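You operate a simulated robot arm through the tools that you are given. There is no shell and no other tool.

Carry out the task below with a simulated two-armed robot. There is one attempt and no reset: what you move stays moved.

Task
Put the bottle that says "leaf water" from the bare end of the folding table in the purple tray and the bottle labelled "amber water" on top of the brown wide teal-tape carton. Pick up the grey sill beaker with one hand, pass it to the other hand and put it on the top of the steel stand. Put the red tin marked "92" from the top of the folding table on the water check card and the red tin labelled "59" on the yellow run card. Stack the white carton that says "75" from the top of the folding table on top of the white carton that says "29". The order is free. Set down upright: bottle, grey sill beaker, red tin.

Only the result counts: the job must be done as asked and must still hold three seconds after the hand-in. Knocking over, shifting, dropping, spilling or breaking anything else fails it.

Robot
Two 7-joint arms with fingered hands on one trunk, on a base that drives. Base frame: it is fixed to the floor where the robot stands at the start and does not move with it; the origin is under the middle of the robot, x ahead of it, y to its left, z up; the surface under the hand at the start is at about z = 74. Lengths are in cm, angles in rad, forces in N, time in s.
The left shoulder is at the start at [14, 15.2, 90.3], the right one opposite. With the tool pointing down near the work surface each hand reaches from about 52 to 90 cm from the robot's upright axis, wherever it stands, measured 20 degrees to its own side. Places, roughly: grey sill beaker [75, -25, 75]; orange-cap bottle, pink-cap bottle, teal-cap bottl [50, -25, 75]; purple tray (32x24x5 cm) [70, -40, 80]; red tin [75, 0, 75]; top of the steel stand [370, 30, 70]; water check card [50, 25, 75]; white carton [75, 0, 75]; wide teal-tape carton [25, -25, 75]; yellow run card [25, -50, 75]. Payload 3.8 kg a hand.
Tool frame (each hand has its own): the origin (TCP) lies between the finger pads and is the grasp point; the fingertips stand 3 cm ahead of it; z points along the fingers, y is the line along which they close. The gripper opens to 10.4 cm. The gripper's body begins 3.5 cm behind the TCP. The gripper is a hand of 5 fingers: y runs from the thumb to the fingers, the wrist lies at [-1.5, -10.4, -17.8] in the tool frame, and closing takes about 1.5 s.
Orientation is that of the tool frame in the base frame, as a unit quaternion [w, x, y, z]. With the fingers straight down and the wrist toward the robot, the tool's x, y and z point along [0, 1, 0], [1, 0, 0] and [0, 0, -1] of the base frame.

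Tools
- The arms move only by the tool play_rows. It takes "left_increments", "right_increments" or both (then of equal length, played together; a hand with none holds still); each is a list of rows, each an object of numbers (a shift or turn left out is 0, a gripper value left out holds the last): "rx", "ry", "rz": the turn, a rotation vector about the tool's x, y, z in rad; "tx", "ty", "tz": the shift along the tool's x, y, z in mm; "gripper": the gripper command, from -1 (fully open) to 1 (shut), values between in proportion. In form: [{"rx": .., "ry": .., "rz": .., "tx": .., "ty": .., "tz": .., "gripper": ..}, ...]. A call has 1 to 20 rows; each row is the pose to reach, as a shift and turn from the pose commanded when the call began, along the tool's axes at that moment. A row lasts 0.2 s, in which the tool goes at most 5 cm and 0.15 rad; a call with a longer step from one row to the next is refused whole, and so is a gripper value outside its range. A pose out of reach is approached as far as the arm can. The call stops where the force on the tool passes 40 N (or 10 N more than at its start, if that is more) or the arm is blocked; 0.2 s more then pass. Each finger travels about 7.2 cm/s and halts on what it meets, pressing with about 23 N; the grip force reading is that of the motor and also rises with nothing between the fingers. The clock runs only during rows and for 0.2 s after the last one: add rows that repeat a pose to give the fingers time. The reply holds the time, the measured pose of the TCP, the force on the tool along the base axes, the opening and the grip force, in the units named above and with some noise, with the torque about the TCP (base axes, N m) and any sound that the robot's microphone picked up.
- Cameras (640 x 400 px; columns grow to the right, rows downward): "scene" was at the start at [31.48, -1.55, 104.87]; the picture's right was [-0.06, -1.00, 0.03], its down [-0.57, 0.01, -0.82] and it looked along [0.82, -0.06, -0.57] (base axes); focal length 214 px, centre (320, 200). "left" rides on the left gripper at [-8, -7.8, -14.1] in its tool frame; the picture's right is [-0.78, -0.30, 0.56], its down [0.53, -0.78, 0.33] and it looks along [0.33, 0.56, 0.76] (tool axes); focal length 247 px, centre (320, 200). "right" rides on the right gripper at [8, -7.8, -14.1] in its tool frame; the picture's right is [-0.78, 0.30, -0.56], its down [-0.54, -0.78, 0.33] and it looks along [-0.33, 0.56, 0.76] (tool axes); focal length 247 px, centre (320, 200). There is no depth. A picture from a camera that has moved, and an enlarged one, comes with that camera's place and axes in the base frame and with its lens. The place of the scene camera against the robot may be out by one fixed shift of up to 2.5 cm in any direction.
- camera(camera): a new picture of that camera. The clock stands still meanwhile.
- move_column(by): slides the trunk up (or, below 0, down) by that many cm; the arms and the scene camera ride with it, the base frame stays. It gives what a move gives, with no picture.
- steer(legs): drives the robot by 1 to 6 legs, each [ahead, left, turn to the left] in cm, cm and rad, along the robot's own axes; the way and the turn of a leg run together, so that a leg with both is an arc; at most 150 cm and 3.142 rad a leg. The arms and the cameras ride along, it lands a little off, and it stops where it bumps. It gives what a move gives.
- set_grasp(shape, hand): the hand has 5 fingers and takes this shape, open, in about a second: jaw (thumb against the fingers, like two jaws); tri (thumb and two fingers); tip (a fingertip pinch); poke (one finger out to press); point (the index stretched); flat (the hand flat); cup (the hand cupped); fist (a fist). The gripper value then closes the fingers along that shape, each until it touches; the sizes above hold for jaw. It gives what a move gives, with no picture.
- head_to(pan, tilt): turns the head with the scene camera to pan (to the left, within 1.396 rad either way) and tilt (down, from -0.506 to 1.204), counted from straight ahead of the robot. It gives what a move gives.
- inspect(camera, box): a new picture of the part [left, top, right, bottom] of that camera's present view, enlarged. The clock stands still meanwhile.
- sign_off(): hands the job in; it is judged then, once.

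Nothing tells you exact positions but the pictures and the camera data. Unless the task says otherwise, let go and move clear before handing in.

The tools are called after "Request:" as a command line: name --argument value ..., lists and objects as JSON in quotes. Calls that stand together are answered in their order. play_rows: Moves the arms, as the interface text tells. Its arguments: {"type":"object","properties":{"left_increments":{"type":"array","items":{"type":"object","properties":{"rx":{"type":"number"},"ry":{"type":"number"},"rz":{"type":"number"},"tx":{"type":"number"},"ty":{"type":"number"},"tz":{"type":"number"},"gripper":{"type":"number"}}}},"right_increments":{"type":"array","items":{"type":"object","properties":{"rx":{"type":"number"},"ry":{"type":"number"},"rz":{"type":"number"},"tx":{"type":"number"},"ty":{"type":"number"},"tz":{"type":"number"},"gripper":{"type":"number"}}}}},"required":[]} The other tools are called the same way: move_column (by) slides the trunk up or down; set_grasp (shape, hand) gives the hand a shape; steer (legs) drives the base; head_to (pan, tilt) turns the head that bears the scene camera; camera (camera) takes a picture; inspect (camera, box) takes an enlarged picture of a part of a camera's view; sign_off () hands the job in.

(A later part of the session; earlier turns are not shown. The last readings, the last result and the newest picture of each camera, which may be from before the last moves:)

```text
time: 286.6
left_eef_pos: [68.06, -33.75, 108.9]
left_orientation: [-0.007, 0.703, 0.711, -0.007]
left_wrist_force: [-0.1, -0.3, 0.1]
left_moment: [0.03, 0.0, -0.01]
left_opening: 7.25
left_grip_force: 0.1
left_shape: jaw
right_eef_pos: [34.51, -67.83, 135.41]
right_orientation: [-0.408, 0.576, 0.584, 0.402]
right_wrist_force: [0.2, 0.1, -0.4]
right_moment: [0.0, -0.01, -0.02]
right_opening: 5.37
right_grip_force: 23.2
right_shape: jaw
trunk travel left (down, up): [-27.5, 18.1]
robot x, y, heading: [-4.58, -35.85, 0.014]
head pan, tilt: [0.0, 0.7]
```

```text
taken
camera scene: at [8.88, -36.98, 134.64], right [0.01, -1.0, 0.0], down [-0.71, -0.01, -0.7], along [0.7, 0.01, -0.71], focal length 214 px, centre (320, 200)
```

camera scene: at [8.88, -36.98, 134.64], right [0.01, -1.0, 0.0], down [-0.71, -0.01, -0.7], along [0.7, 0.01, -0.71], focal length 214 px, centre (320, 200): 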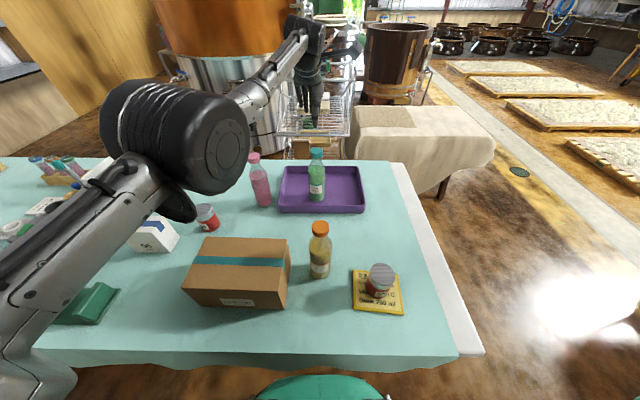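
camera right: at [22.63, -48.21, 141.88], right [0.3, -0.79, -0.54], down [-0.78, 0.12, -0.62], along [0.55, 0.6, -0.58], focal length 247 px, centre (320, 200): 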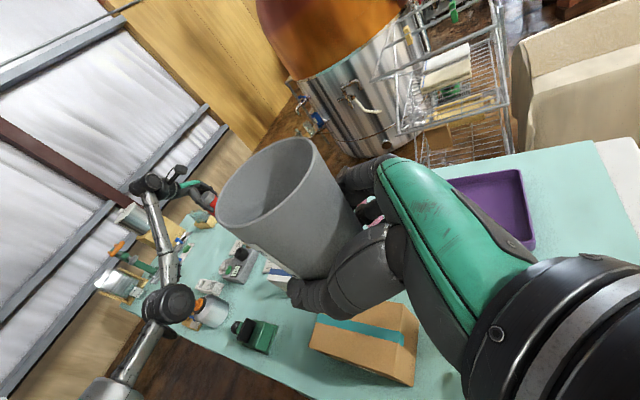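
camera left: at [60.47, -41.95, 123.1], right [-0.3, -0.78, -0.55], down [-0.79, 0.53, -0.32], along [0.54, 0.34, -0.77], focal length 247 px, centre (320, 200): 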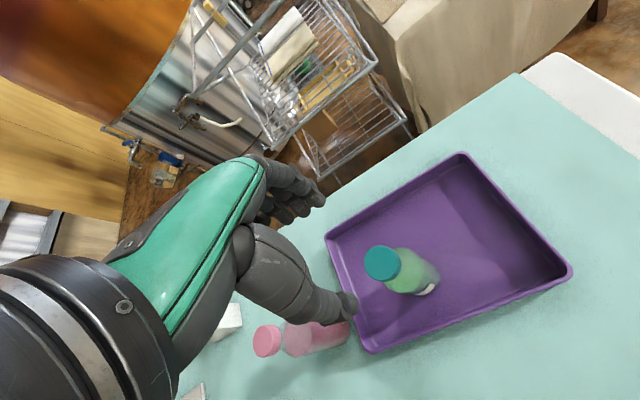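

Leaf bottle stands in the tray. Now the amber bottle: I back off so that the bottle and the brown carton are in comfortable reach of the left hand.

Request:
steer --legs '[[-20, -4, 0]]'

Request:
camera --camera "left"

Request:
camera --camera "scene"

```text
time: 288.2
left_eef_pos: [47.97, -38.03, 108.79]
left_orientation: [-0.006, 0.702, 0.712, -0.007]
left_wrist_force: [0.9, 0.8, -0.3]
left_moment: [0.0, 0.02, 0.01]
left_opening: 7.2
left_grip_force: 0.1
left_shape: jaw
right_eef_pos: [14.5, -72.19, 135.41]
right_orientation: [-0.409, 0.576, 0.584, 0.4]
right_wrist_force: [-0.8, 0.3, -0.7]
right_moment: [-0.02, -0.02, 0.01]
right_opening: 5.38
right_grip_force: 23.0
right_shape: jaw
trunk travel left (down, up): [-27.5, 18.1]
robot x, y, heading: [-24.54, -40.44, 0.018]
head pan, tilt: [0.0, 0.7]
```

```text
taken
camera left: at [40.55, -46.2, 123.0], right [-0.3, -0.78, -0.55], down [-0.79, 0.52, -0.32], along [0.54, 0.34, -0.77], focal length 247 px, centre (320, 200)
```

left: 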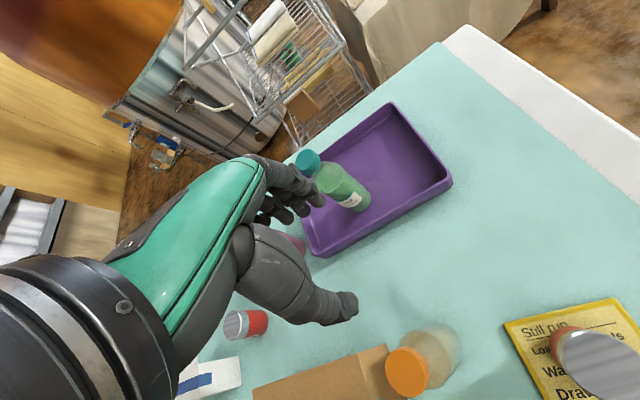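

```text
taken
camera scene: at [-11.06, -41.33, 134.63], right [0.02, -1.0, 0.0], down [-0.71, -0.01, -0.7], along [0.7, 0.01, -0.71], focal length 214 px, centre (320, 200)
```

scene: 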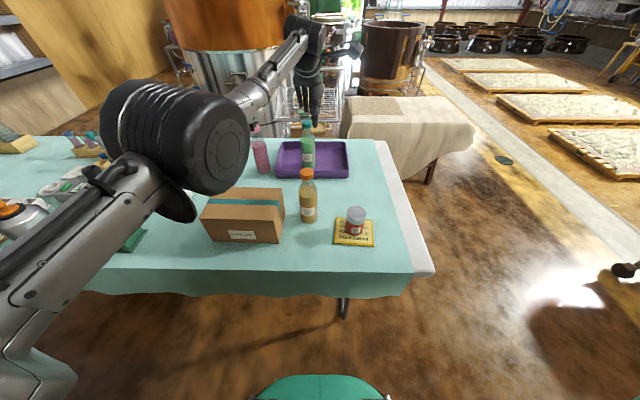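

Request:
play_rows --left_increments '[{"tx": 5, "ty": -25}, {"tx": 10, "ty": -50}, {"tx": 15, "ty": -75}, {"tx": 20, "ty": -101}, {"tx": 20, "ty": -101}]'

Request:
camera --camera "left"

Request:
camera --camera "scene"

```text
time: 289.4
left_eef_pos: [37.72, -36.31, 109.07]
left_orientation: [-0.007, 0.703, 0.712, -0.007]
left_wrist_force: [0.4, 0.1, -0.2]
left_moment: [0.02, 0.0, 0.01]
left_opening: 7.26
left_grip_force: 0.0
left_shape: jaw
right_eef_pos: [14.42, -72.36, 135.48]
right_orientation: [-0.409, 0.575, 0.584, 0.402]
right_wrist_force: [-0.3, 0.6, -0.7]
right_moment: [0.01, -0.02, 0.0]
right_opening: 5.36
right_grip_force: 23.0
right_shape: jaw
trunk travel left (down, up): [-27.5, 18.1]
robot x, y, heading: [-24.83, -40.76, 0.016]
head pan, tilt: [0.0, 0.7]
```

```text
taken
camera left: at [30.24, -44.34, 123.25], right [-0.29, -0.78, -0.55], down [-0.79, 0.52, -0.32], along [0.54, 0.34, -0.77], focal length 247 px, centre (320, 200)
```

left: 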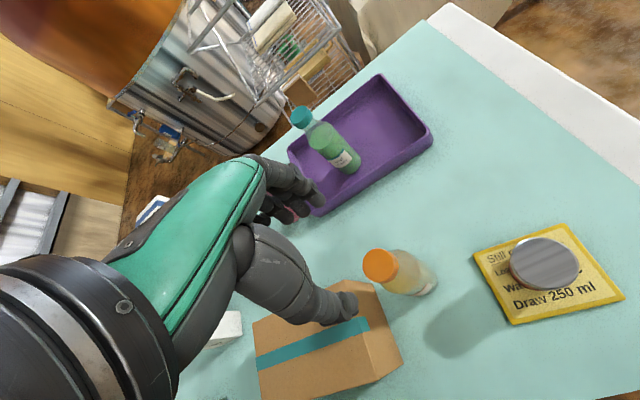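

```text
taken
camera scene: at [-11.2, -41.37, 134.65], right [0.02, -1.0, 0.0], down [-0.71, -0.01, -0.71], along [0.71, 0.01, -0.71], focal length 214 px, centre (320, 200)
```

scene: 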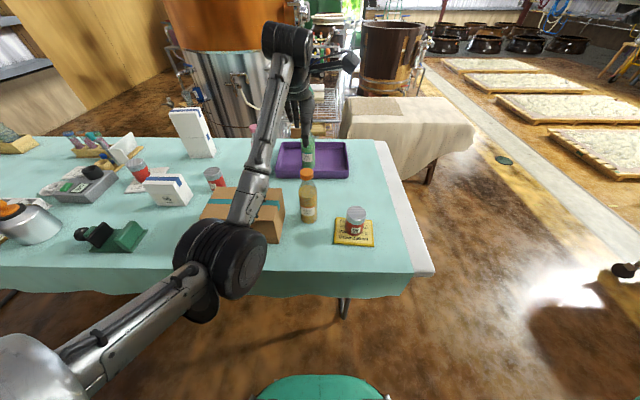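

Aligned over the amber cap. I descend and grip it.

Request:
play_rows --left_increments '[{"tz": 35}, {"tz": 70}, {"tz": 105}, {"tz": 120}, {"tz": 120}]'

Request:
camera --camera "left"

Request:
camera --camera "scene"

```text
time: 290.6
left_eef_pos: [37.46, -36.26, 96.96]
left_orientation: [-0.008, 0.703, 0.712, -0.005]
left_wrist_force: [0.1, -0.3, -0.7]
left_moment: [0.0, 0.02, 0.0]
left_opening: 7.26
left_grip_force: 0.0
left_shape: jaw
right_eef_pos: [14.49, -72.2, 135.56]
right_orientation: [-0.409, 0.575, 0.583, 0.402]
right_wrist_force: [0.3, 0.0, -1.3]
right_moment: [0.01, 0.03, -0.01]
right_opening: 5.41
right_grip_force: 23.9
right_shape: jaw
trunk travel left (down, up): [-27.5, 18.1]
robot x, y, heading: [-24.89, -40.79, 0.021]
head pan, tilt: [0.0, 0.7]
```

```text
taken
camera left: at [30.04, -44.41, 111.16], right [-0.29, -0.78, -0.55], down [-0.79, 0.52, -0.32], along [0.54, 0.34, -0.77], focal length 247 px, centre (320, 200)
```

left: 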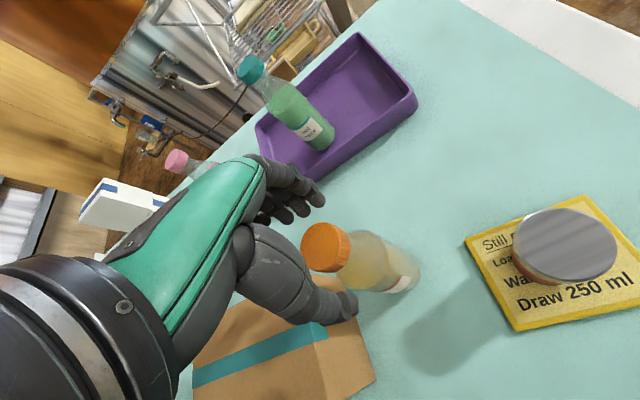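

```text
taken
camera scene: at [-11.21, -41.36, 134.66], right [0.02, -1.0, 0.0], down [-0.71, -0.01, -0.71], along [0.71, 0.01, -0.71], focal length 214 px, centre (320, 200)
```

scene: 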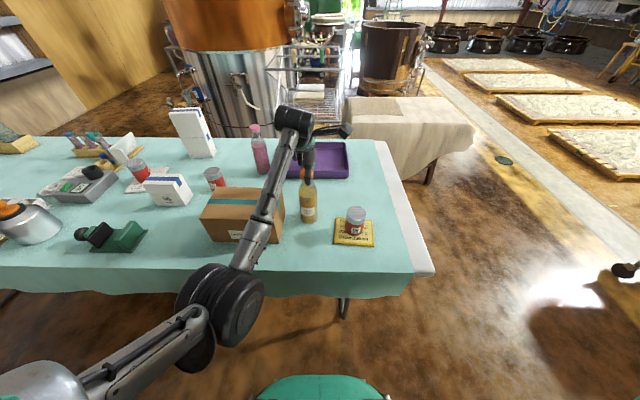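

Request:
play_rows --left_increments '[{"tz": 15}, {"tz": 30}, {"tz": 41}, {"tz": 41}, {"tz": 41, "gripper": 0.2}, {"tz": 41, "gripper": 0.6}, {"tz": 41, "gripper": 1}, {"tz": 41}, {"tz": 41}, {"tz": 41}, {"tz": 41}, {"tz": 41}]'

Request:
play_rows --left_increments '[{"tz": -10}, {"tz": -25}, {"tz": -50}, {"tz": -80}, {"tz": -115}, {"tz": -150}, {"tz": -175}, {"tz": -175}]'

Request:
camera --camera "left"

Request:
camera --camera "scene"

```text
time: 293.2
left_eef_pos: [37.56, -36.16, 92.91]
left_orientation: [-0.006, 0.702, 0.712, -0.006]
left_wrist_force: [0.7, -0.2, -0.5]
left_moment: [-0.01, -0.03, -0.04]
left_opening: 3.85
left_grip_force: 23.5
left_shape: jaw
right_eef_pos: [14.44, -72.3, 135.53]
right_orientation: [-0.409, 0.575, 0.584, 0.402]
right_wrist_force: [0.0, 0.8, -0.8]
right_moment: [0.02, -0.02, 0.01]
right_opening: 5.37
right_grip_force: 23.3
right_shape: jaw
trunk travel left (down, up): [-27.5, 18.1]
robot x, y, heading: [-24.72, -40.79, 0.017]
head pan, tilt: [0.0, 0.7]
```

```text
time: 295.0
left_eef_pos: [37.82, -36.36, 110.47]
left_orientation: [-0.007, 0.702, 0.712, -0.007]
left_wrist_force: [-0.3, 0.1, -5.7]
left_moment: [-0.01, 0.01, -0.02]
left_opening: 3.79
left_grip_force: 23.0
left_shape: jaw
right_eef_pos: [14.58, -72.3, 135.51]
right_orientation: [-0.409, 0.576, 0.583, 0.401]
right_wrist_force: [-0.8, -0.3, 0.2]
right_moment: [0.01, 0.0, 0.03]
right_opening: 5.36
right_grip_force: 23.2
right_shape: jaw
trunk travel left (down, up): [-27.5, 18.1]
robot x, y, heading: [-24.5, -40.43, 0.015]
head pan, tilt: [0.0, 0.7]
```

```text
taken
camera left: at [30.45, -44.43, 124.58], right [-0.3, -0.78, -0.55], down [-0.79, 0.52, -0.32], along [0.54, 0.34, -0.77], focal length 247 px, centre (320, 200)
```

left: 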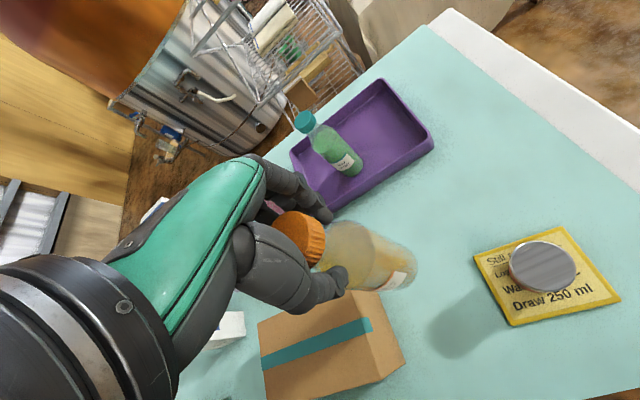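

```text
taken
camera scene: at [-11.11, -41.34, 134.64], right [0.02, -1.0, 0.0], down [-0.71, -0.01, -0.7], along [0.7, 0.01, -0.71], focal length 214 px, centre (320, 200)
```

scene: 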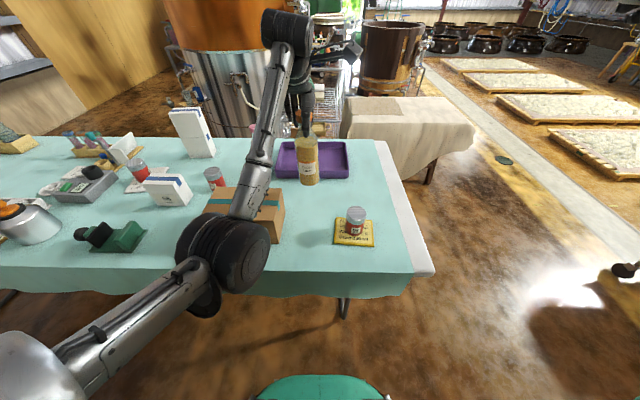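

Request:
play_rows --left_increments '[{"tz": -15, "tx": 5}, {"tz": -20, "tx": 30, "ty": -8}, {"tz": -20, "tx": 65, "ty": -17}, {"tz": -20, "tx": 100, "ty": -26}, {"tz": -20, "tx": 135, "ty": -34}, {"tz": -20, "tx": 165, "ty": -41}, {"tz": -20, "tx": 180, "ty": -44}, {"tz": -20, "tx": 180, "ty": -44}]'

Request:
camera --camera "left"

Request:
camera --camera "scene"

Request:
camera --camera "right"

```text
time: 296.8
left_eef_pos: [33.2, -18.28, 112.54]
left_orientation: [-0.006, 0.702, 0.712, -0.007]
left_wrist_force: [-0.8, 0.3, -5.5]
left_moment: [-0.03, 0.0, -0.03]
left_opening: 3.82
left_grip_force: 22.7
left_shape: jaw
right_eef_pos: [14.46, -72.22, 135.44]
right_orientation: [-0.409, 0.576, 0.583, 0.401]
right_wrist_force: [0.5, -0.7, -0.8]
right_moment: [0.01, 0.02, 0.02]
right_opening: 5.35
right_grip_force: 22.9
right_shape: jaw
trunk travel left (down, up): [-27.5, 18.1]
robot x, y, heading: [-24.72, -40.46, 0.015]
head pan, tilt: [0.0, 0.7]
```

```text
taken
camera left: at [25.71, -26.42, 126.8], right [-0.3, -0.78, -0.55], down [-0.79, 0.52, -0.32], along [0.54, 0.34, -0.77], focal length 247 px, centre (320, 200)
```

left: 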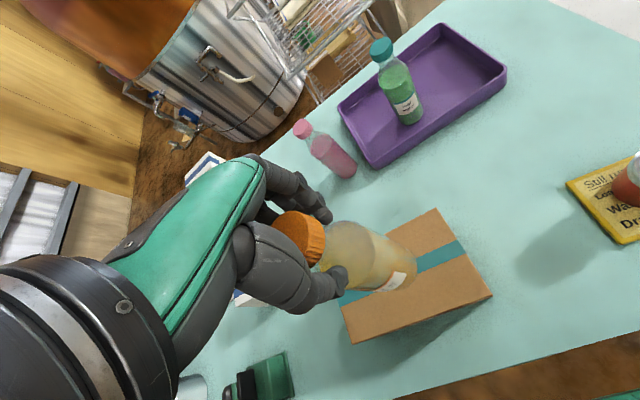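

```text
taken
camera scene: at [-11.13, -41.36, 134.64], right [0.02, -1.0, 0.0], down [-0.71, -0.01, -0.7], along [0.7, 0.01, -0.71], focal length 214 px, centre (320, 200)
```

scene: 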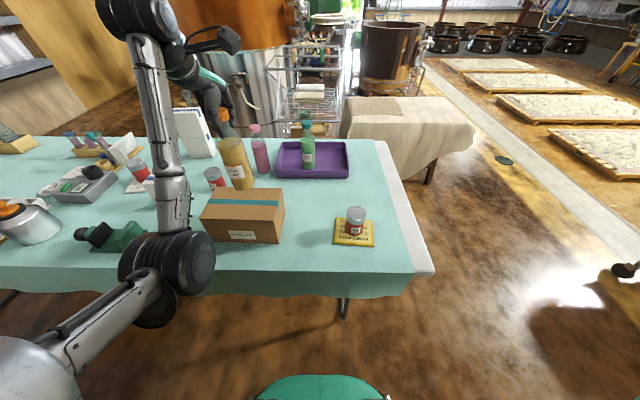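

```text
taken
camera right: at [6.93, -82.87, 147.84], right [0.31, -0.78, -0.54], down [-0.78, 0.12, -0.61], along [0.54, 0.61, -0.58], focal length 247 px, centre (320, 200)
```

right: 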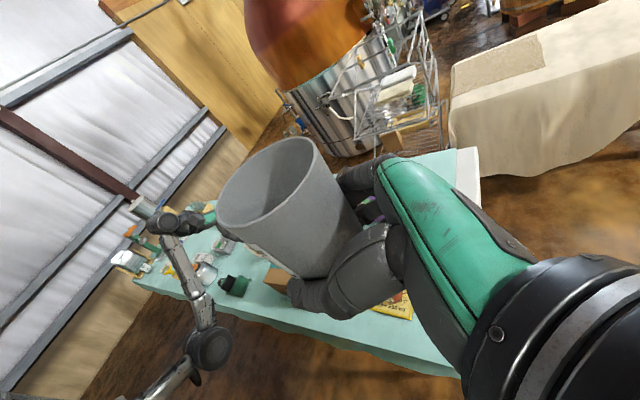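

The bottle is above the carton top (centre about (33.4, −16)). I centre it and lower.

Request:
play_rows --left_increments '[{"tx": 10}, {"tx": 21}, {"tx": 21, "tz": 20}, {"tx": 21, "tz": 38}, {"tx": 21, "tz": 50}, {"tx": 21, "tz": 55}, {"tx": 21, "tz": 55}]'

Request:
inspect --camera "scene" --box '[160, 120, 320, 260]'

Request:
camera --camera "left"

```text
time: 298.4
left_eef_pos: [33.12, -16.24, 107.09]
left_orientation: [-0.007, 0.703, 0.712, -0.006]
left_wrist_force: [0.2, 0.5, -5.2]
left_moment: [-0.03, -0.04, 0.01]
left_opening: 3.79
left_grip_force: 23.3
left_shape: jaw
right_eef_pos: [14.58, -72.27, 135.56]
right_orientation: [-0.41, 0.575, 0.583, 0.401]
right_wrist_force: [-0.1, 0.1, -0.4]
right_moment: [0.03, 0.03, 0.0]
right_opening: 5.33
right_grip_force: 23.4
right_shape: jaw
trunk travel left (down, up): [-27.5, 18.1]
robot x, y, heading: [-24.45, -40.52, 0.014]
head pan, tilt: [0.0, 0.7]
```

```text
2.86 times, centred on (240, 190) of scene
camera zoom: at [-11.13, -41.32, 134.64], right [0.02, -1.0, 0.0], down [-0.71, -0.01, -0.7], along [0.7, 0.01, -0.71], focal length 613 px, centre (549, 229)
```

zoom: 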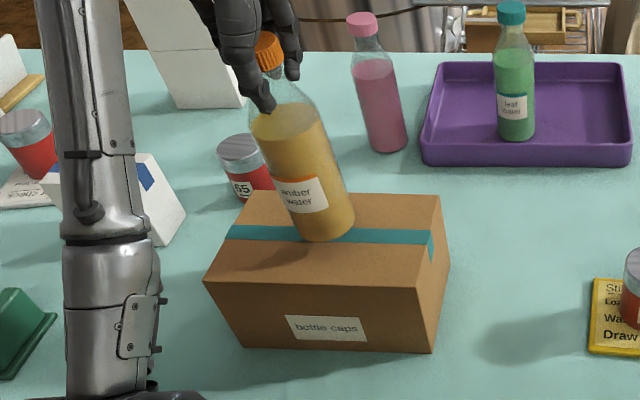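

```text
taken
camera left: at [25.7, -24.27, 121.25], right [-0.3, -0.78, -0.55], down [-0.79, 0.52, -0.32], along [0.54, 0.34, -0.77], focal length 247 px, centre (320, 200)
```

left: 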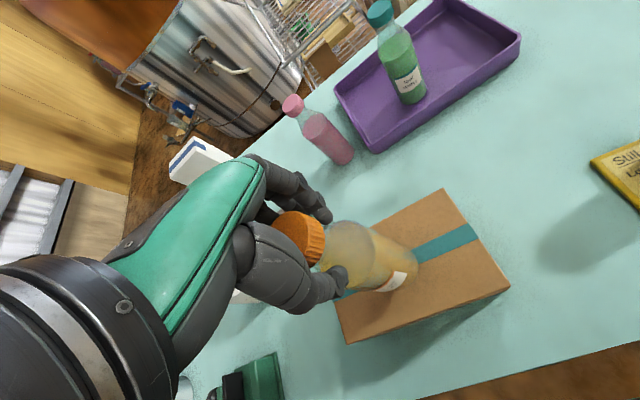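

Request:
play_rows --left_increments '[{"tz": 4}, {"tz": 7}, {"tz": 10}, {"tz": 10}]'

```text
time: 299.4
left_eef_pos: [33.16, -16.22, 106.0]
left_orientation: [-0.006, 0.702, 0.712, -0.007]
left_wrist_force: [-0.4, -0.9, -5.9]
left_moment: [-0.03, 0.02, -0.01]
left_opening: 3.79
left_grip_force: 22.5
left_shape: jaw
right_eef_pos: [14.51, -72.2, 135.43]
right_orientation: [-0.409, 0.576, 0.583, 0.401]
right_wrist_force: [-0.5, -0.3, -0.5]
right_moment: [0.02, 0.0, 0.02]
right_opening: 5.38
right_grip_force: 23.0
right_shape: jaw
trunk travel left (down, up): [-27.5, 18.1]
robot x, y, heading: [-24.33, -40.78, 0.023]
head pan, tilt: [0.0, 0.7]
```

Request:
play_rows --left_increments '[{"tz": 3}, {"tz": 6}, {"tz": 8}, {"tz": 8}]'

```text
time: 300.4
left_eef_pos: [33.09, -16.18, 105.16]
left_orientation: [-0.006, 0.702, 0.712, -0.007]
left_wrist_force: [0.0, -0.3, -5.4]
left_moment: [0.01, 0.01, 0.0]
left_opening: 3.79
left_grip_force: 22.8
left_shape: jaw
right_eef_pos: [14.56, -72.25, 135.47]
right_orientation: [-0.409, 0.576, 0.584, 0.4]
right_wrist_force: [-0.5, 0.2, -0.7]
right_moment: [0.0, 0.02, 0.01]
right_opening: 5.37
right_grip_force: 22.7
right_shape: jaw
trunk travel left (down, up): [-27.5, 18.1]
robot x, y, heading: [-24.32, -40.7, 0.017]
head pan, tilt: [0.0, 0.7]
```

Request:
play_rows --left_increments '[{"tz": 3}, {"tz": 6}, {"tz": 9}, {"tz": 9}]'

Request:
inspect --camera "scene" --box '[200, 150, 300, 240]'

```text
time: 301.4
left_eef_pos: [32.78, -16.35, 104.85]
left_orientation: [-0.003, 0.702, 0.712, -0.003]
left_wrist_force: [1.0, -2.5, 19.8]
left_moment: [-0.03, -0.14, 0.01]
left_opening: 3.95
left_grip_force: 23.1
left_shape: jaw
right_eef_pos: [14.26, -72.49, 135.6]
right_orientation: [-0.408, 0.575, 0.584, 0.402]
right_wrist_force: [0.5, 0.1, -0.9]
right_moment: [-0.02, 0.0, 0.04]
right_opening: 5.36
right_grip_force: 22.9
right_shape: jaw
trunk travel left (down, up): [-27.5, 18.1]
robot x, y, heading: [-24.76, -40.4, 0.015]
head pan, tilt: [0.0, 0.7]
```

```text
4.44 times, centred on (250, 195) of scene
camera zoom: at [-11.44, -41.53, 134.7], right [0.02, -1.0, 0.0], down [-0.71, -0.01, -0.71], along [0.71, 0.01, -0.71], focal length 953 px, centre (631, 222)
```

zoom: 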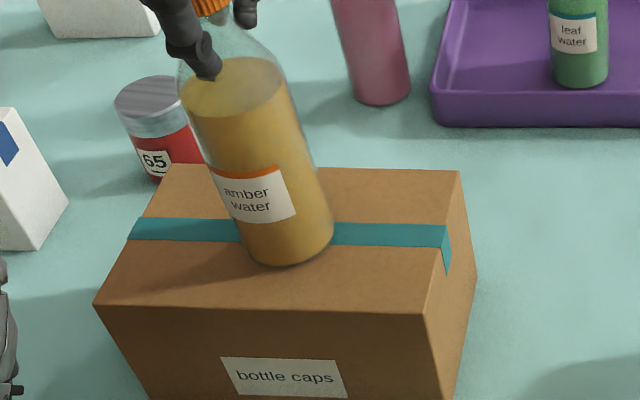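

Contact made (pressing a little), so I relieve the pressure and then release.

Request:
play_rows --left_increments '[{"tz": -3}, {"tz": -5}, {"tz": -5}]'

Request:
play_rows --left_increments '[{"gripper": 0.6}, {"gripper": 0.2}, {"gripper": -0.2}, {"gripper": -0.5}, {"gripper": -0.5}, {"gripper": -0.5}, {"gripper": -0.5}]'

Request:
inspect --camera "left" --box '[220, 150, 520, 370]'

```text
time: 302.2
left_eef_pos: [32.91, -16.18, 104.95]
left_orientation: [-0.007, 0.702, 0.713, -0.006]
left_wrist_force: [1.8, -1.6, 11.1]
left_moment: [-0.06, -0.15, -0.03]
left_opening: 3.96
left_grip_force: 22.9
left_shape: jaw
right_eef_pos: [14.36, -72.4, 135.53]
right_orientation: [-0.409, 0.575, 0.584, 0.401]
right_wrist_force: [-0.1, -0.4, 0.1]
right_moment: [0.02, 0.02, -0.01]
right_opening: 5.36
right_grip_force: 22.9
right_shape: jaw
trunk travel left (down, up): [-27.5, 18.1]
robot x, y, heading: [-24.84, -40.56, 0.017]
head pan, tilt: [0.0, 0.7]
```

```text
time: 303.8
left_eef_pos: [33.1, -16.14, 104.81]
left_orientation: [-0.006, 0.702, 0.712, -0.006]
left_wrist_force: [-0.6, -0.5, 0.3]
left_moment: [0.02, -0.03, 0.0]
left_opening: 7.77
left_grip_force: 0.1
left_shape: jaw
right_eef_pos: [14.44, -72.21, 135.54]
right_orientation: [-0.408, 0.575, 0.585, 0.401]
right_wrist_force: [0.6, 0.0, -0.4]
right_moment: [0.01, 0.03, 0.0]
right_opening: 5.38
right_grip_force: 23.2
right_shape: jaw
trunk travel left (down, up): [-27.5, 18.1]
robot x, y, heading: [-24.78, -40.69, 0.021]
head pan, tilt: [0.0, 0.7]
```

```text
1.82 times, centred on (370, 260) of left
camera zoom: at [25.54, -24.27, 119.05], right [-0.29, -0.78, -0.55], down [-0.79, 0.52, -0.32], along [0.54, 0.34, -0.77], focal length 449 px, centre (229, 91)
```

zoom: 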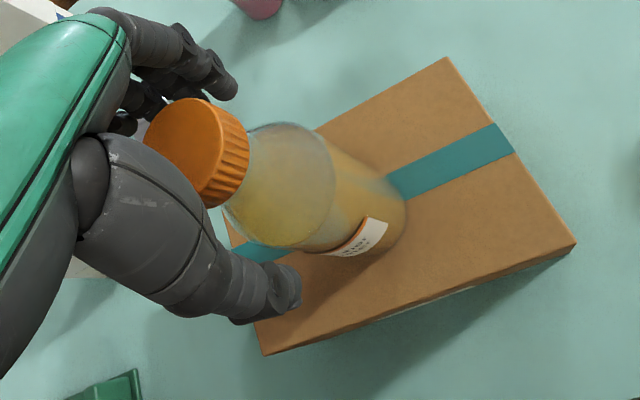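

Request:
play_rows --left_increments '[{"tz": -10}, {"tz": -25}, {"tz": -50}, {"tz": -80}, {"tz": -110}, {"tz": -130}, {"tz": -130}]'

Request:
camera --camera "left"

Request:
camera --camera "scene"

Request:
camera --camera "right"

```text
time: 305.4
left_eef_pos: [33.23, -16.24, 117.89]
left_orientation: [-0.006, 0.702, 0.712, -0.007]
left_wrist_force: [-1.0, -0.4, 0.6]
left_moment: [0.03, -0.01, 0.02]
left_opening: 7.78
left_grip_force: 0.1
left_shape: jaw
right_eef_pos: [14.45, -72.17, 135.43]
right_orientation: [-0.408, 0.576, 0.584, 0.401]
right_wrist_force: [-0.8, -0.1, -0.5]
right_moment: [-0.03, -0.01, 0.02]
right_opening: 5.36
right_grip_force: 22.8
right_shape: jaw
trunk travel left (down, up): [-27.5, 18.1]
robot x, y, heading: [-24.43, -40.88, 0.02]
head pan, tilt: [0.0, 0.7]
```

```text
taken
camera left: at [25.73, -24.4, 132.07], right [-0.3, -0.78, -0.55], down [-0.79, 0.52, -0.32], along [0.54, 0.34, -0.77], focal length 247 px, centre (320, 200)
```

left: 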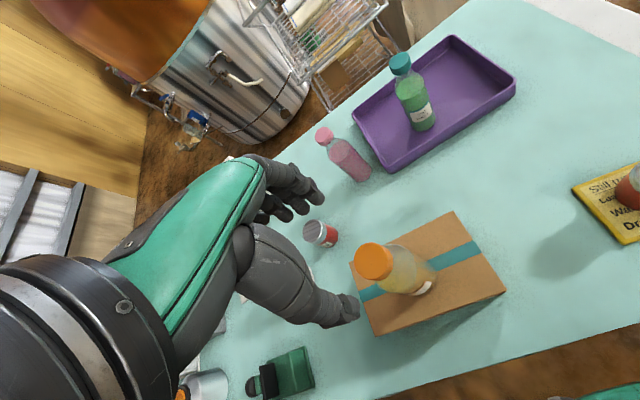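

```text
taken
camera scene: at [-11.19, -41.36, 134.65], right [0.02, -1.0, 0.0], down [-0.71, -0.01, -0.71], along [0.71, 0.01, -0.71], focal length 214 px, centre (320, 200)
```

scene: 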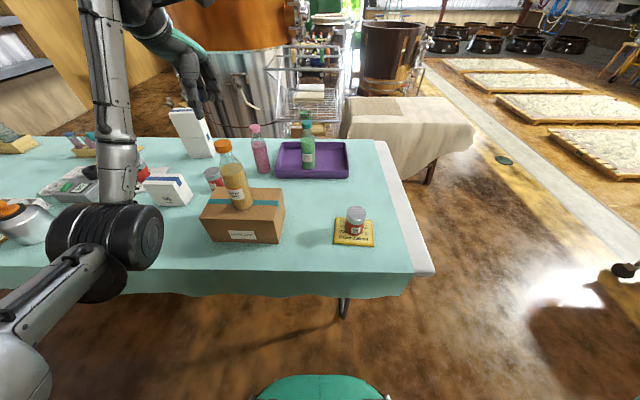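

```text
taken
camera right: at [6.86, -82.88, 147.85], right [0.31, -0.78, -0.54], down [-0.78, 0.12, -0.61], along [0.54, 0.61, -0.58], focal length 247 px, centre (320, 200)
```

right: 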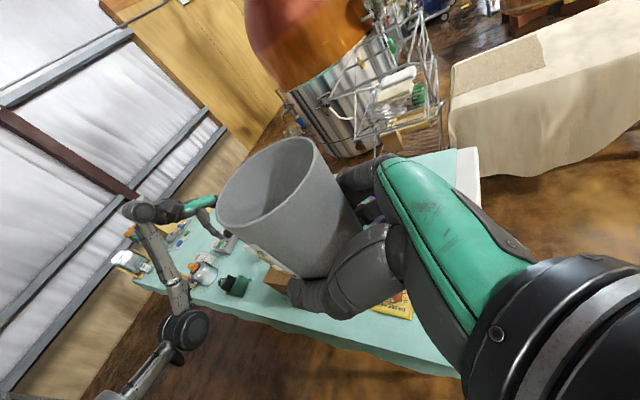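

Amber bottle stands on the carton. Now to the stand with the beaker: I fold the left hand in, then drive around the right end of the table.

Request:
steer --legs '[[0, -89, -0.02]]'

Request:
play_rows --left_increments '[{"ty": -30, "tx": -10, "gripper": -1}, {"ty": -60, "tx": -20, "tz": -20}, {"ty": -90, "tx": -30, "tz": -40}, {"ty": -120, "tx": -40, "tz": -60}, {"ty": -140, "tx": -40, "tz": -80}, {"ty": -140, "tx": -40, "tz": -80}]'

Request:
head_to --pan 0.0 --tilt 0.5

Request:
camera --camera "scene"

Request:
head_to --pan -0.7 --tilt 0.5

Request:
camera --camera "scene"

```text
time: 310.2
left_eef_pos: [34.18, -107.58, 117.87]
left_orientation: [-0.007, 0.709, 0.705, -0.006]
left_wrist_force: [-0.6, -0.9, 0.0]
left_moment: [0.0, -0.03, 0.03]
left_opening: 7.78
left_grip_force: 0.0
left_shape: jaw
right_eef_pos: [14.45, -163.28, 135.46]
right_orientation: [-0.406, 0.58, 0.579, 0.404]
right_wrist_force: [-0.4, 0.6, -0.4]
right_moment: [0.02, -0.04, -0.03]
right_opening: 5.36
right_grip_force: 23.3
right_shape: jaw
trunk travel left (down, up): [-27.5, 18.1]
robot x, y, heading: [-23.64, -131.51, -0.005]
head pan, tilt: [0.0, 0.7]
```

```text
time: 311.6
left_eef_pos: [20.29, -111.69, 125.92]
left_orientation: [-0.006, 0.708, 0.706, -0.006]
left_wrist_force: [-0.4, -0.2, 1.0]
left_moment: [0.02, 0.03, -0.03]
left_opening: 10.37
left_grip_force: 0.1
left_shape: jaw
right_eef_pos: [14.45, -163.2, 135.43]
right_orientation: [-0.406, 0.581, 0.578, 0.404]
right_wrist_force: [-0.3, 0.1, -1.4]
right_moment: [-0.02, -0.05, 0.05]
right_opening: 5.35
right_grip_force: 22.8
right_shape: jaw
trunk travel left (down, up): [-27.5, 18.1]
robot x, y, heading: [-23.64, -130.72, -0.0]
head pan, tilt: [0.0, 0.7]
```

```text
time: 312.3
left_eef_pos: [20.3, -111.66, 125.96]
left_orientation: [-0.006, 0.708, 0.706, -0.006]
left_wrist_force: [-0.3, 0.0, -1.0]
left_moment: [0.01, -0.01, 0.01]
left_opening: 10.38
left_grip_force: 0.0
left_shape: jaw
right_eef_pos: [14.5, -163.19, 135.39]
right_orientation: [-0.405, 0.58, 0.579, 0.405]
right_wrist_force: [0.6, 0.3, -0.1]
right_moment: [0.02, 0.0, -0.01]
right_opening: 5.38
right_grip_force: 22.8
right_shape: jaw
trunk travel left (down, up): [-27.5, 18.1]
robot x, y, heading: [-24.03, -130.95, -0.001]
head pan, tilt: [0.0, 0.499]
```

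```text
taken
camera scene: at [-9.85, -131.84, 136.36], right [0.0, -1.0, 0.0], down [-0.55, 0.0, -0.83], along [0.83, 0.0, -0.55], focal length 214 px, centre (320, 200)
```

scene: 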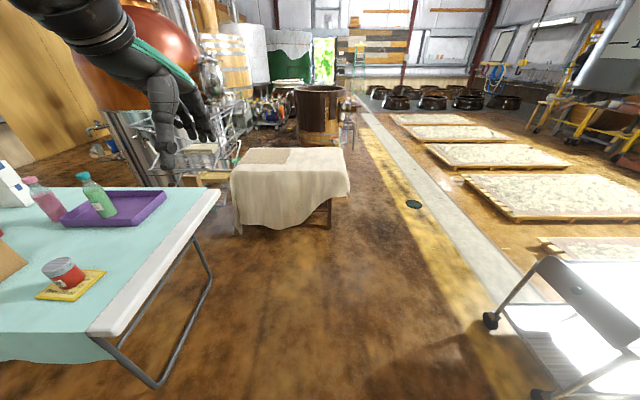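

```text
time: 313.4
left_eef_pos: [20.31, -111.6, 126.05]
left_orientation: [-0.005, 0.708, 0.706, -0.006]
left_wrist_force: [0.2, -0.7, 0.8]
left_moment: [-0.02, 0.03, 0.01]
left_opening: 10.35
left_grip_force: 0.0
left_shape: jaw
right_eef_pos: [14.4, -163.26, 135.43]
right_orientation: [-0.405, 0.581, 0.579, 0.405]
right_wrist_force: [0.0, -0.3, -0.7]
right_moment: [-0.01, -0.02, -0.02]
right_opening: 5.37
right_grip_force: 22.8
right_shape: jaw
trunk travel left (down, up): [-27.5, 18.1]
robot x, y, heading: [-23.69, -130.78, -0.003]
head pan, tilt: [-0.7, 0.499]
```

```text
taken
camera scene: at [-12.0, -137.7, 136.55], right [-0.64, -0.76, 0.06], down [-0.44, 0.31, -0.84], along [0.63, -0.57, -0.54], focal length 214 px, centre (320, 200)
```

scene: 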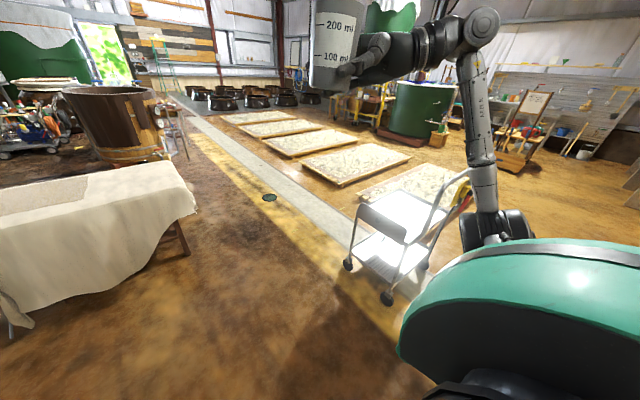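

The bench stands at x 140–236, y −42…−157, the trolley at (20–60, −237). I steer between them.

Request:
move_column --by 12

Request:
steer --legs '[[100, -68, 0], [130, -5, 0]]'

Request:
head_to --pan 0.5 --tilt 0.4

Request:
camera --camera "scene"

Request:
head_to --pan 0.0 --tilt 0.4

Request:
camera --camera "scene"

```text
time: 314.9
left_eef_pos: [20.38, -111.47, 138.12]
left_orientation: [-0.006, 0.708, 0.706, -0.005]
left_wrist_force: [0.1, -0.6, -0.6]
left_moment: [0.01, -0.03, -0.01]
left_opening: 10.36
left_grip_force: 0.1
left_shape: jaw
right_eef_pos: [14.5, -163.14, 147.47]
right_orientation: [-0.406, 0.581, 0.579, 0.404]
right_wrist_force: [-0.7, 0.4, -0.2]
right_moment: [-0.01, -0.01, -0.01]
right_opening: 5.36
right_grip_force: 22.9
right_shape: jaw
trunk travel left (down, up): [-39.5, 6.1]
robot x, y, heading: [-24.03, -130.76, 0.0]
head pan, tilt: [-0.7, 0.499]
```

```text
time: 327.2
left_eef_pos: [251.34, -181.31, 138.14]
left_orientation: [-0.006, 0.698, 0.716, -0.006]
left_wrist_force: [0.6, 1.0, 0.3]
left_moment: [0.02, 0.01, 0.02]
left_opening: 10.36
left_grip_force: 0.1
left_shape: jaw
right_eef_pos: [246.97, -233.04, 147.53]
right_orientation: [-0.411, 0.572, 0.587, 0.399]
right_wrist_force: [0.3, 0.1, -1.1]
right_moment: [0.03, -0.01, 0.01]
right_opening: 5.35
right_grip_force: 22.9
right_shape: jaw
trunk travel left (down, up): [-39.5, 6.1]
robot x, y, heading: [207.79, -201.79, 0.028]
head pan, tilt: [-0.7, 0.499]
```

```text
time: 328.6
left_eef_pos: [251.51, -181.26, 138.26]
left_orientation: [-0.006, 0.698, 0.716, -0.006]
left_wrist_force: [-0.3, -0.2, -0.9]
left_moment: [0.02, -0.02, 0.01]
left_opening: 10.35
left_grip_force: 0.2
left_shape: jaw
right_eef_pos: [247.0, -233.1, 147.58]
right_orientation: [-0.411, 0.572, 0.587, 0.399]
right_wrist_force: [-0.1, -0.5, -0.5]
right_moment: [0.0, -0.01, 0.0]
right_opening: 5.37
right_grip_force: 22.8
right_shape: jaw
trunk travel left (down, up): [-39.5, 6.1]
robot x, y, heading: [207.96, -202.32, 0.03]
head pan, tilt: [0.499, 0.4]
```

```text
taken
camera scene: at [217.33, -198.21, 150.45], right [0.5, -0.86, -0.01], down [-0.35, -0.2, -0.92], along [0.79, 0.46, -0.4], focal length 214 px, centre (320, 200)
```

scene: 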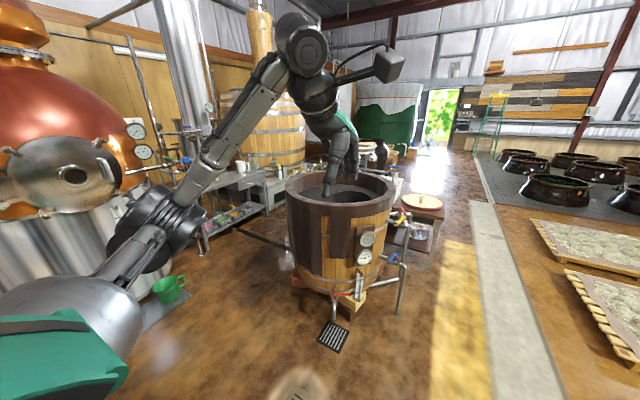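

```text
time: 329.5
left_eef_pos: [251.45, -181.28, 138.19]
left_orientation: [-0.005, 0.698, 0.716, -0.006]
left_wrist_force: [-0.2, -0.4, -0.5]
left_moment: [-0.03, -0.01, 0.03]
left_opening: 10.39
left_grip_force: 0.1
left_shape: jaw
right_eef_pos: [247.17, -233.1, 147.43]
right_orientation: [-0.411, 0.572, 0.587, 0.4]
right_wrist_force: [0.3, 0.2, -0.6]
right_moment: [0.02, -0.01, -0.02]
right_opening: 5.39
right_grip_force: 23.1
right_shape: jaw
trunk travel left (down, up): [-39.5, 6.1]
robot x, y, heading: [207.91, -201.99, 0.027]
head pan, tilt: [0.0, 0.4]
```

```text
taken
camera scene: at [218.58, -202.61, 150.44], right [0.03, -1.0, 0.0], down [-0.4, -0.01, -0.92], along [0.92, 0.03, -0.4], focal length 214 px, centre (320, 200)
```

scene: 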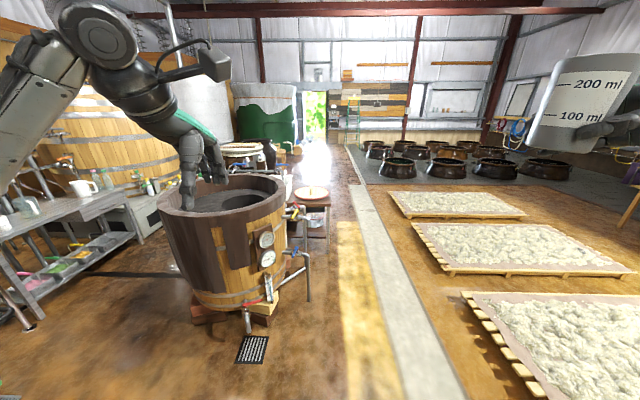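

The passage and the stand are visible. I check the bench's back edge on my left before entering.

Request:
head_to --pan 1.2 --tilt 0.7

Request:
camera --camera "scene"

Request:
camera --camera "left"

```text
time: 330.9
left_eef_pos: [251.43, -181.27, 138.17]
left_orientation: [-0.006, 0.698, 0.716, -0.007]
left_wrist_force: [-0.3, -0.2, -0.3]
left_moment: [-0.02, 0.0, 0.01]
left_opening: 10.38
left_grip_force: 0.0
left_shape: jaw
right_eef_pos: [247.09, -233.08, 147.53]
right_orientation: [-0.412, 0.572, 0.587, 0.399]
right_wrist_force: [0.2, 0.3, -0.7]
right_moment: [0.0, 0.03, -0.01]
right_opening: 5.36
right_grip_force: 23.3
right_shape: jaw
trunk travel left (down, up): [-39.5, 6.1]
robot x, y, heading: [207.68, -201.78, 0.028]
head pan, tilt: [1.201, 0.7]
```

```text
taken
camera scene: at [212.14, -194.87, 147.82], right [0.94, -0.34, -0.01], down [-0.23, -0.61, -0.76], along [0.25, 0.72, -0.65], focal length 214 px, centre (320, 200)
```

scene: 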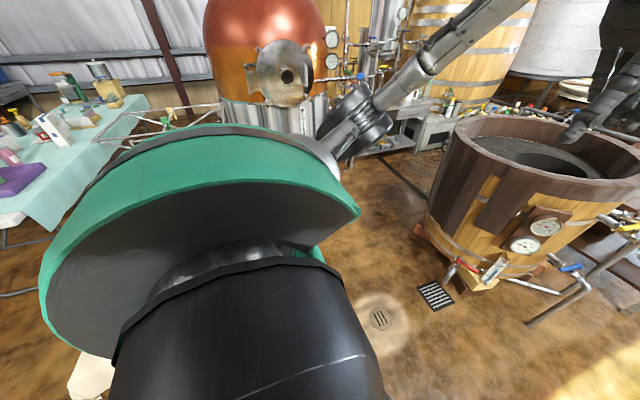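

```text
taken
camera left: at [244.04, -189.51, 152.33], right [-0.29, -0.78, -0.55], down [-0.8, 0.51, -0.32], along [0.53, 0.35, -0.77], focal length 247 px, centre (320, 200)
```

left: 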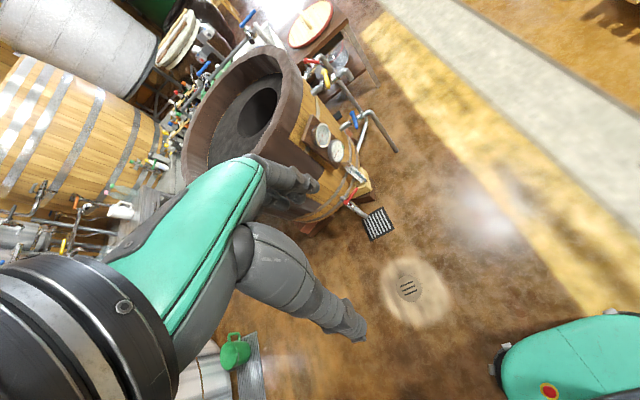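

Request:
steer --legs '[[71, -2, 0], [0, 0, 1.543]]'

Request:
head_to --pan 0.0 --tilt 0.6

Request:
camera --camera "scene"

Request:
head_to --pan 0.0 --tilt 1.2

Request:
camera --camera "scene"

```text
time: 338.6
left_eef_pos: [259.29, -157.87, 138.16]
left_orientation: [0.0, -0.005, 1.0, -0.009]
left_wrist_force: [0.3, -0.5, -0.7]
left_moment: [-0.03, 0.0, -0.03]
left_opening: 10.36
left_grip_force: 0.1
left_shape: jaw
right_eef_pos: [310.91, -163.03, 147.41]
right_orientation: [-0.573, -0.004, 0.82, -0.005]
right_wrist_force: [-0.2, 0.3, 0.3]
right_moment: [-0.01, 0.02, 0.0]
right_opening: 5.36
right_grip_force: 22.8
right_shape: jaw
trunk travel left (down, up): [-39.5, 6.1]
robot x, y, heading: [279.1, -202.04, 1.583]
head pan, tilt: [1.201, 0.7]
```

```text
time: 340.0
left_eef_pos: [259.2, -157.86, 138.21]
left_orientation: [0.0, -0.005, 1.0, -0.009]
left_wrist_force: [-0.3, -0.7, -0.8]
left_moment: [0.0, 0.0, -0.01]
left_opening: 10.35
left_grip_force: 0.0
left_shape: jaw
right_eef_pos: [311.0, -163.0, 147.4]
right_orientation: [-0.573, -0.005, 0.82, -0.004]
right_wrist_force: [-0.1, 0.1, -0.1]
right_moment: [-0.03, 0.01, -0.01]
right_opening: 5.35
right_grip_force: 23.0
right_shape: jaw
trunk travel left (down, up): [-39.5, 6.1]
robot x, y, heading: [279.05, -201.98, 1.583]
head pan, tilt: [0.0, 0.6]
```

```text
taken
camera scene: at [280.11, -193.48, 148.62], right [1.0, 0.01, 0.0], down [0.01, -0.57, -0.82], along [-0.01, 0.82, -0.57], focal length 214 px, centre (320, 200)
```

scene: 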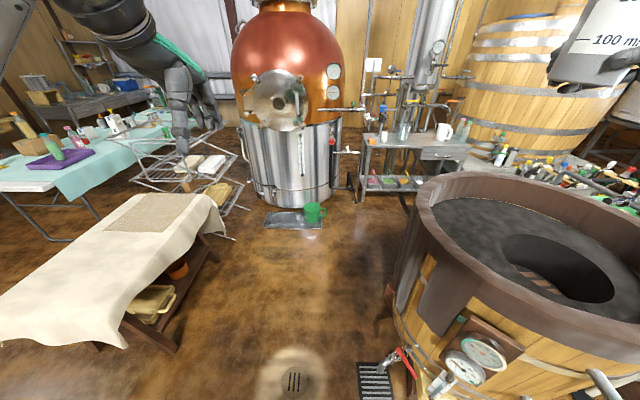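

```text
time: 341.0
left_eef_pos: [259.25, -157.83, 138.21]
left_orientation: [0.0, -0.004, 1.0, -0.009]
left_wrist_force: [0.2, 0.9, 0.1]
left_moment: [0.0, 0.03, -0.01]
left_opening: 10.39
left_grip_force: 0.1
left_shape: jaw
right_eef_pos: [310.92, -163.06, 147.59]
right_orientation: [-0.573, -0.005, 0.82, -0.004]
right_wrist_force: [0.6, -0.2, -0.3]
right_moment: [0.0, 0.01, 0.01]
right_opening: 5.35
right_grip_force: 23.3
right_shape: jaw
trunk travel left (down, up): [-39.5, 6.1]
robot x, y, heading: [279.04, -201.88, 1.583]
head pan, tilt: [0.0, 1.201]
```

```text
taken
camera scene: at [280.16, -196.77, 144.2], right [1.0, 0.01, 0.0], down [0.01, -0.94, -0.35], along [0.0, 0.35, -0.94], focal length 214 px, centre (320, 200)
```

scene: 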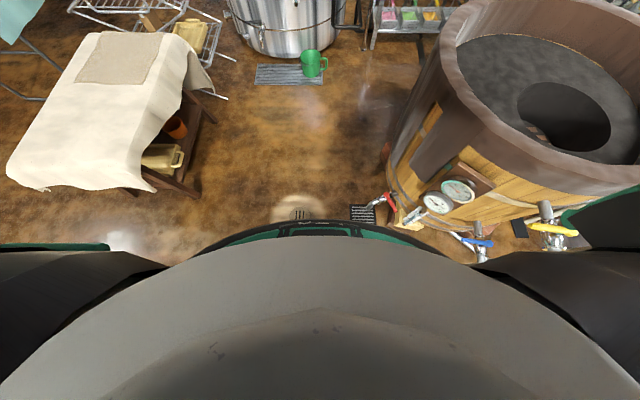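

Request:
head_to --pan -0.4 --tilt 0.4

Request:
inspect --camera "scene" --box '[160, 80, 480, 280]'

```text
time: 342.1
left_eef_pos: [259.24, -157.96, 138.18]
left_orientation: [0.0, -0.005, 1.0, -0.009]
left_wrist_force: [0.5, -0.3, 0.1]
left_moment: [-0.02, 0.02, 0.01]
left_opening: 10.37
left_grip_force: 0.0
left_shape: jaw
right_eef_pos: [311.08, -162.95, 147.43]
right_orientation: [-0.573, -0.005, 0.819, -0.004]
right_wrist_force: [-0.9, -0.7, -0.6]
right_moment: [0.01, 0.0, 0.02]
right_opening: 5.35
right_grip_force: 23.7
right_shape: jaw
trunk travel left (down, up): [-39.5, 6.1]
robot x, y, heading: [279.31, -202.05, 1.585]
head pan, tilt: [-0.4, 0.4]
```

```text
2.00 times, centred on (320, 180) of scene
camera zoom: at [283.73, -193.71, 150.44], right [0.93, -0.38, 0.0], down [-0.15, -0.37, -0.92], along [0.35, 0.85, -0.4], focal length 429 px, centre (320, 240)
```

zoom: 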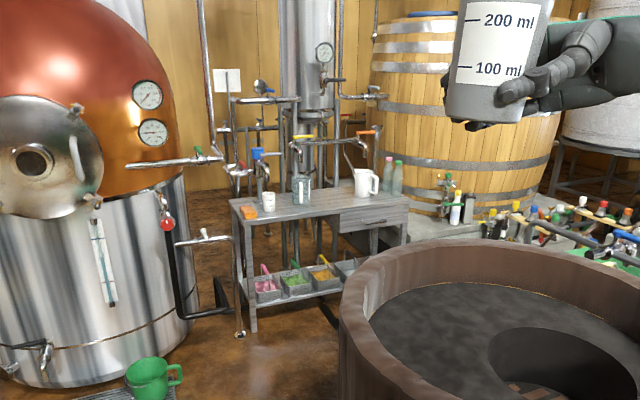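

The stand top is free between the glass jug (365, 31) and the white mug (406, 31). I go through the passage and up beside the stand.

Request:
steer --legs '[[0, 13, -0.014], [148, 0, 0]]'

Request:
head_to --pan -0.7 --tilt 0.5

Request:
camera --camera "scene"

Request:
camera --camera "left"

```text
time: 349.9
left_eef_pos: [251.34, -13.55, 138.07]
left_orientation: [-0.002, 0.017, 1.0, -0.012]
left_wrist_force: [1.4, -2.3, 3.4]
left_moment: [0.12, 0.01, -0.01]
left_opening: 10.33
left_grip_force: 0.0
left_shape: jaw
right_eef_pos: [302.87, -21.09, 147.58]
right_orientation: [-0.573, 0.014, 0.819, 0.01]
right_wrist_force: [-0.2, 0.8, -1.0]
right_moment: [-0.01, 0.0, 0.02]
right_opening: 5.34
right_grip_force: 23.0
right_shape: jaw
trunk travel left (down, up): [-39.5, 6.1]
robot x, y, heading: [269.35, -58.3, 1.532]
head pan, tilt: [-0.4, 0.4]
stopped in leg 2: the robot was blocked; the commanded pose is now the measured one
```

```text
time: 350.7
left_eef_pos: [251.36, -13.49, 138.1]
left_orientation: [-0.002, 0.016, 1.0, -0.011]
left_wrist_force: [0.4, -1.9, 1.6]
left_moment: [-0.02, 0.03, 0.03]
left_opening: 10.37
left_grip_force: 0.1
left_shape: jaw
right_eef_pos: [303.01, -21.09, 147.62]
right_orientation: [-0.574, 0.013, 0.819, 0.011]
right_wrist_force: [0.3, 0.2, -1.0]
right_moment: [0.01, 0.01, 0.0]
right_opening: 5.36
right_grip_force: 22.7
right_shape: jaw
trunk travel left (down, up): [-39.5, 6.1]
robot x, y, heading: [268.92, -57.66, 1.535]
head pan, tilt: [-0.7, 0.499]
```

```text
taken
camera scene: at [276.44, -52.21, 149.58], right [0.74, -0.67, 0.0], down [-0.32, -0.36, -0.88], along [0.59, 0.65, -0.48], focal length 214 px, centre (320, 200)
```

scene: 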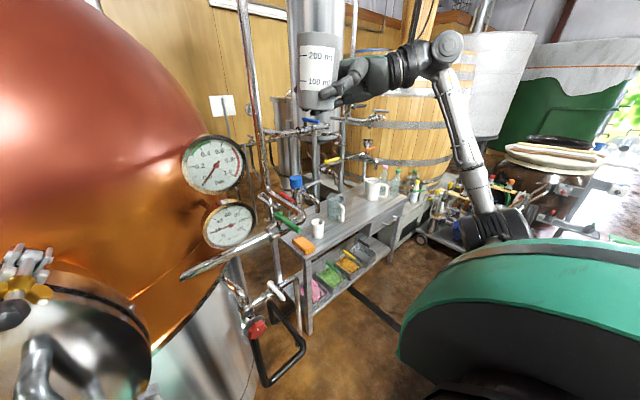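

```text
taken
camera left: at [259.03, -21.22, 152.26], right [0.76, -0.33, -0.55], down [-0.56, -0.76, -0.31], along [-0.32, 0.55, -0.77], focal length 247 px, centre (320, 200)
```

left: 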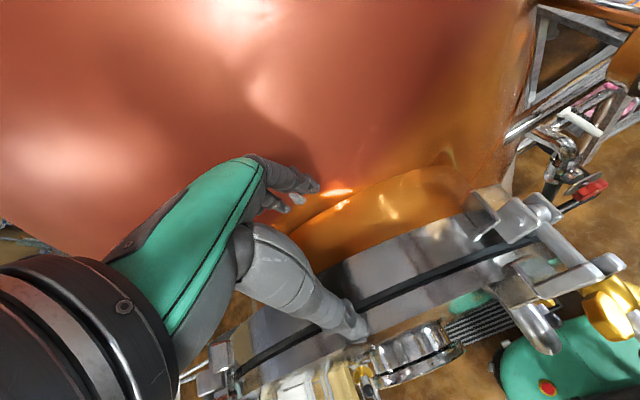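

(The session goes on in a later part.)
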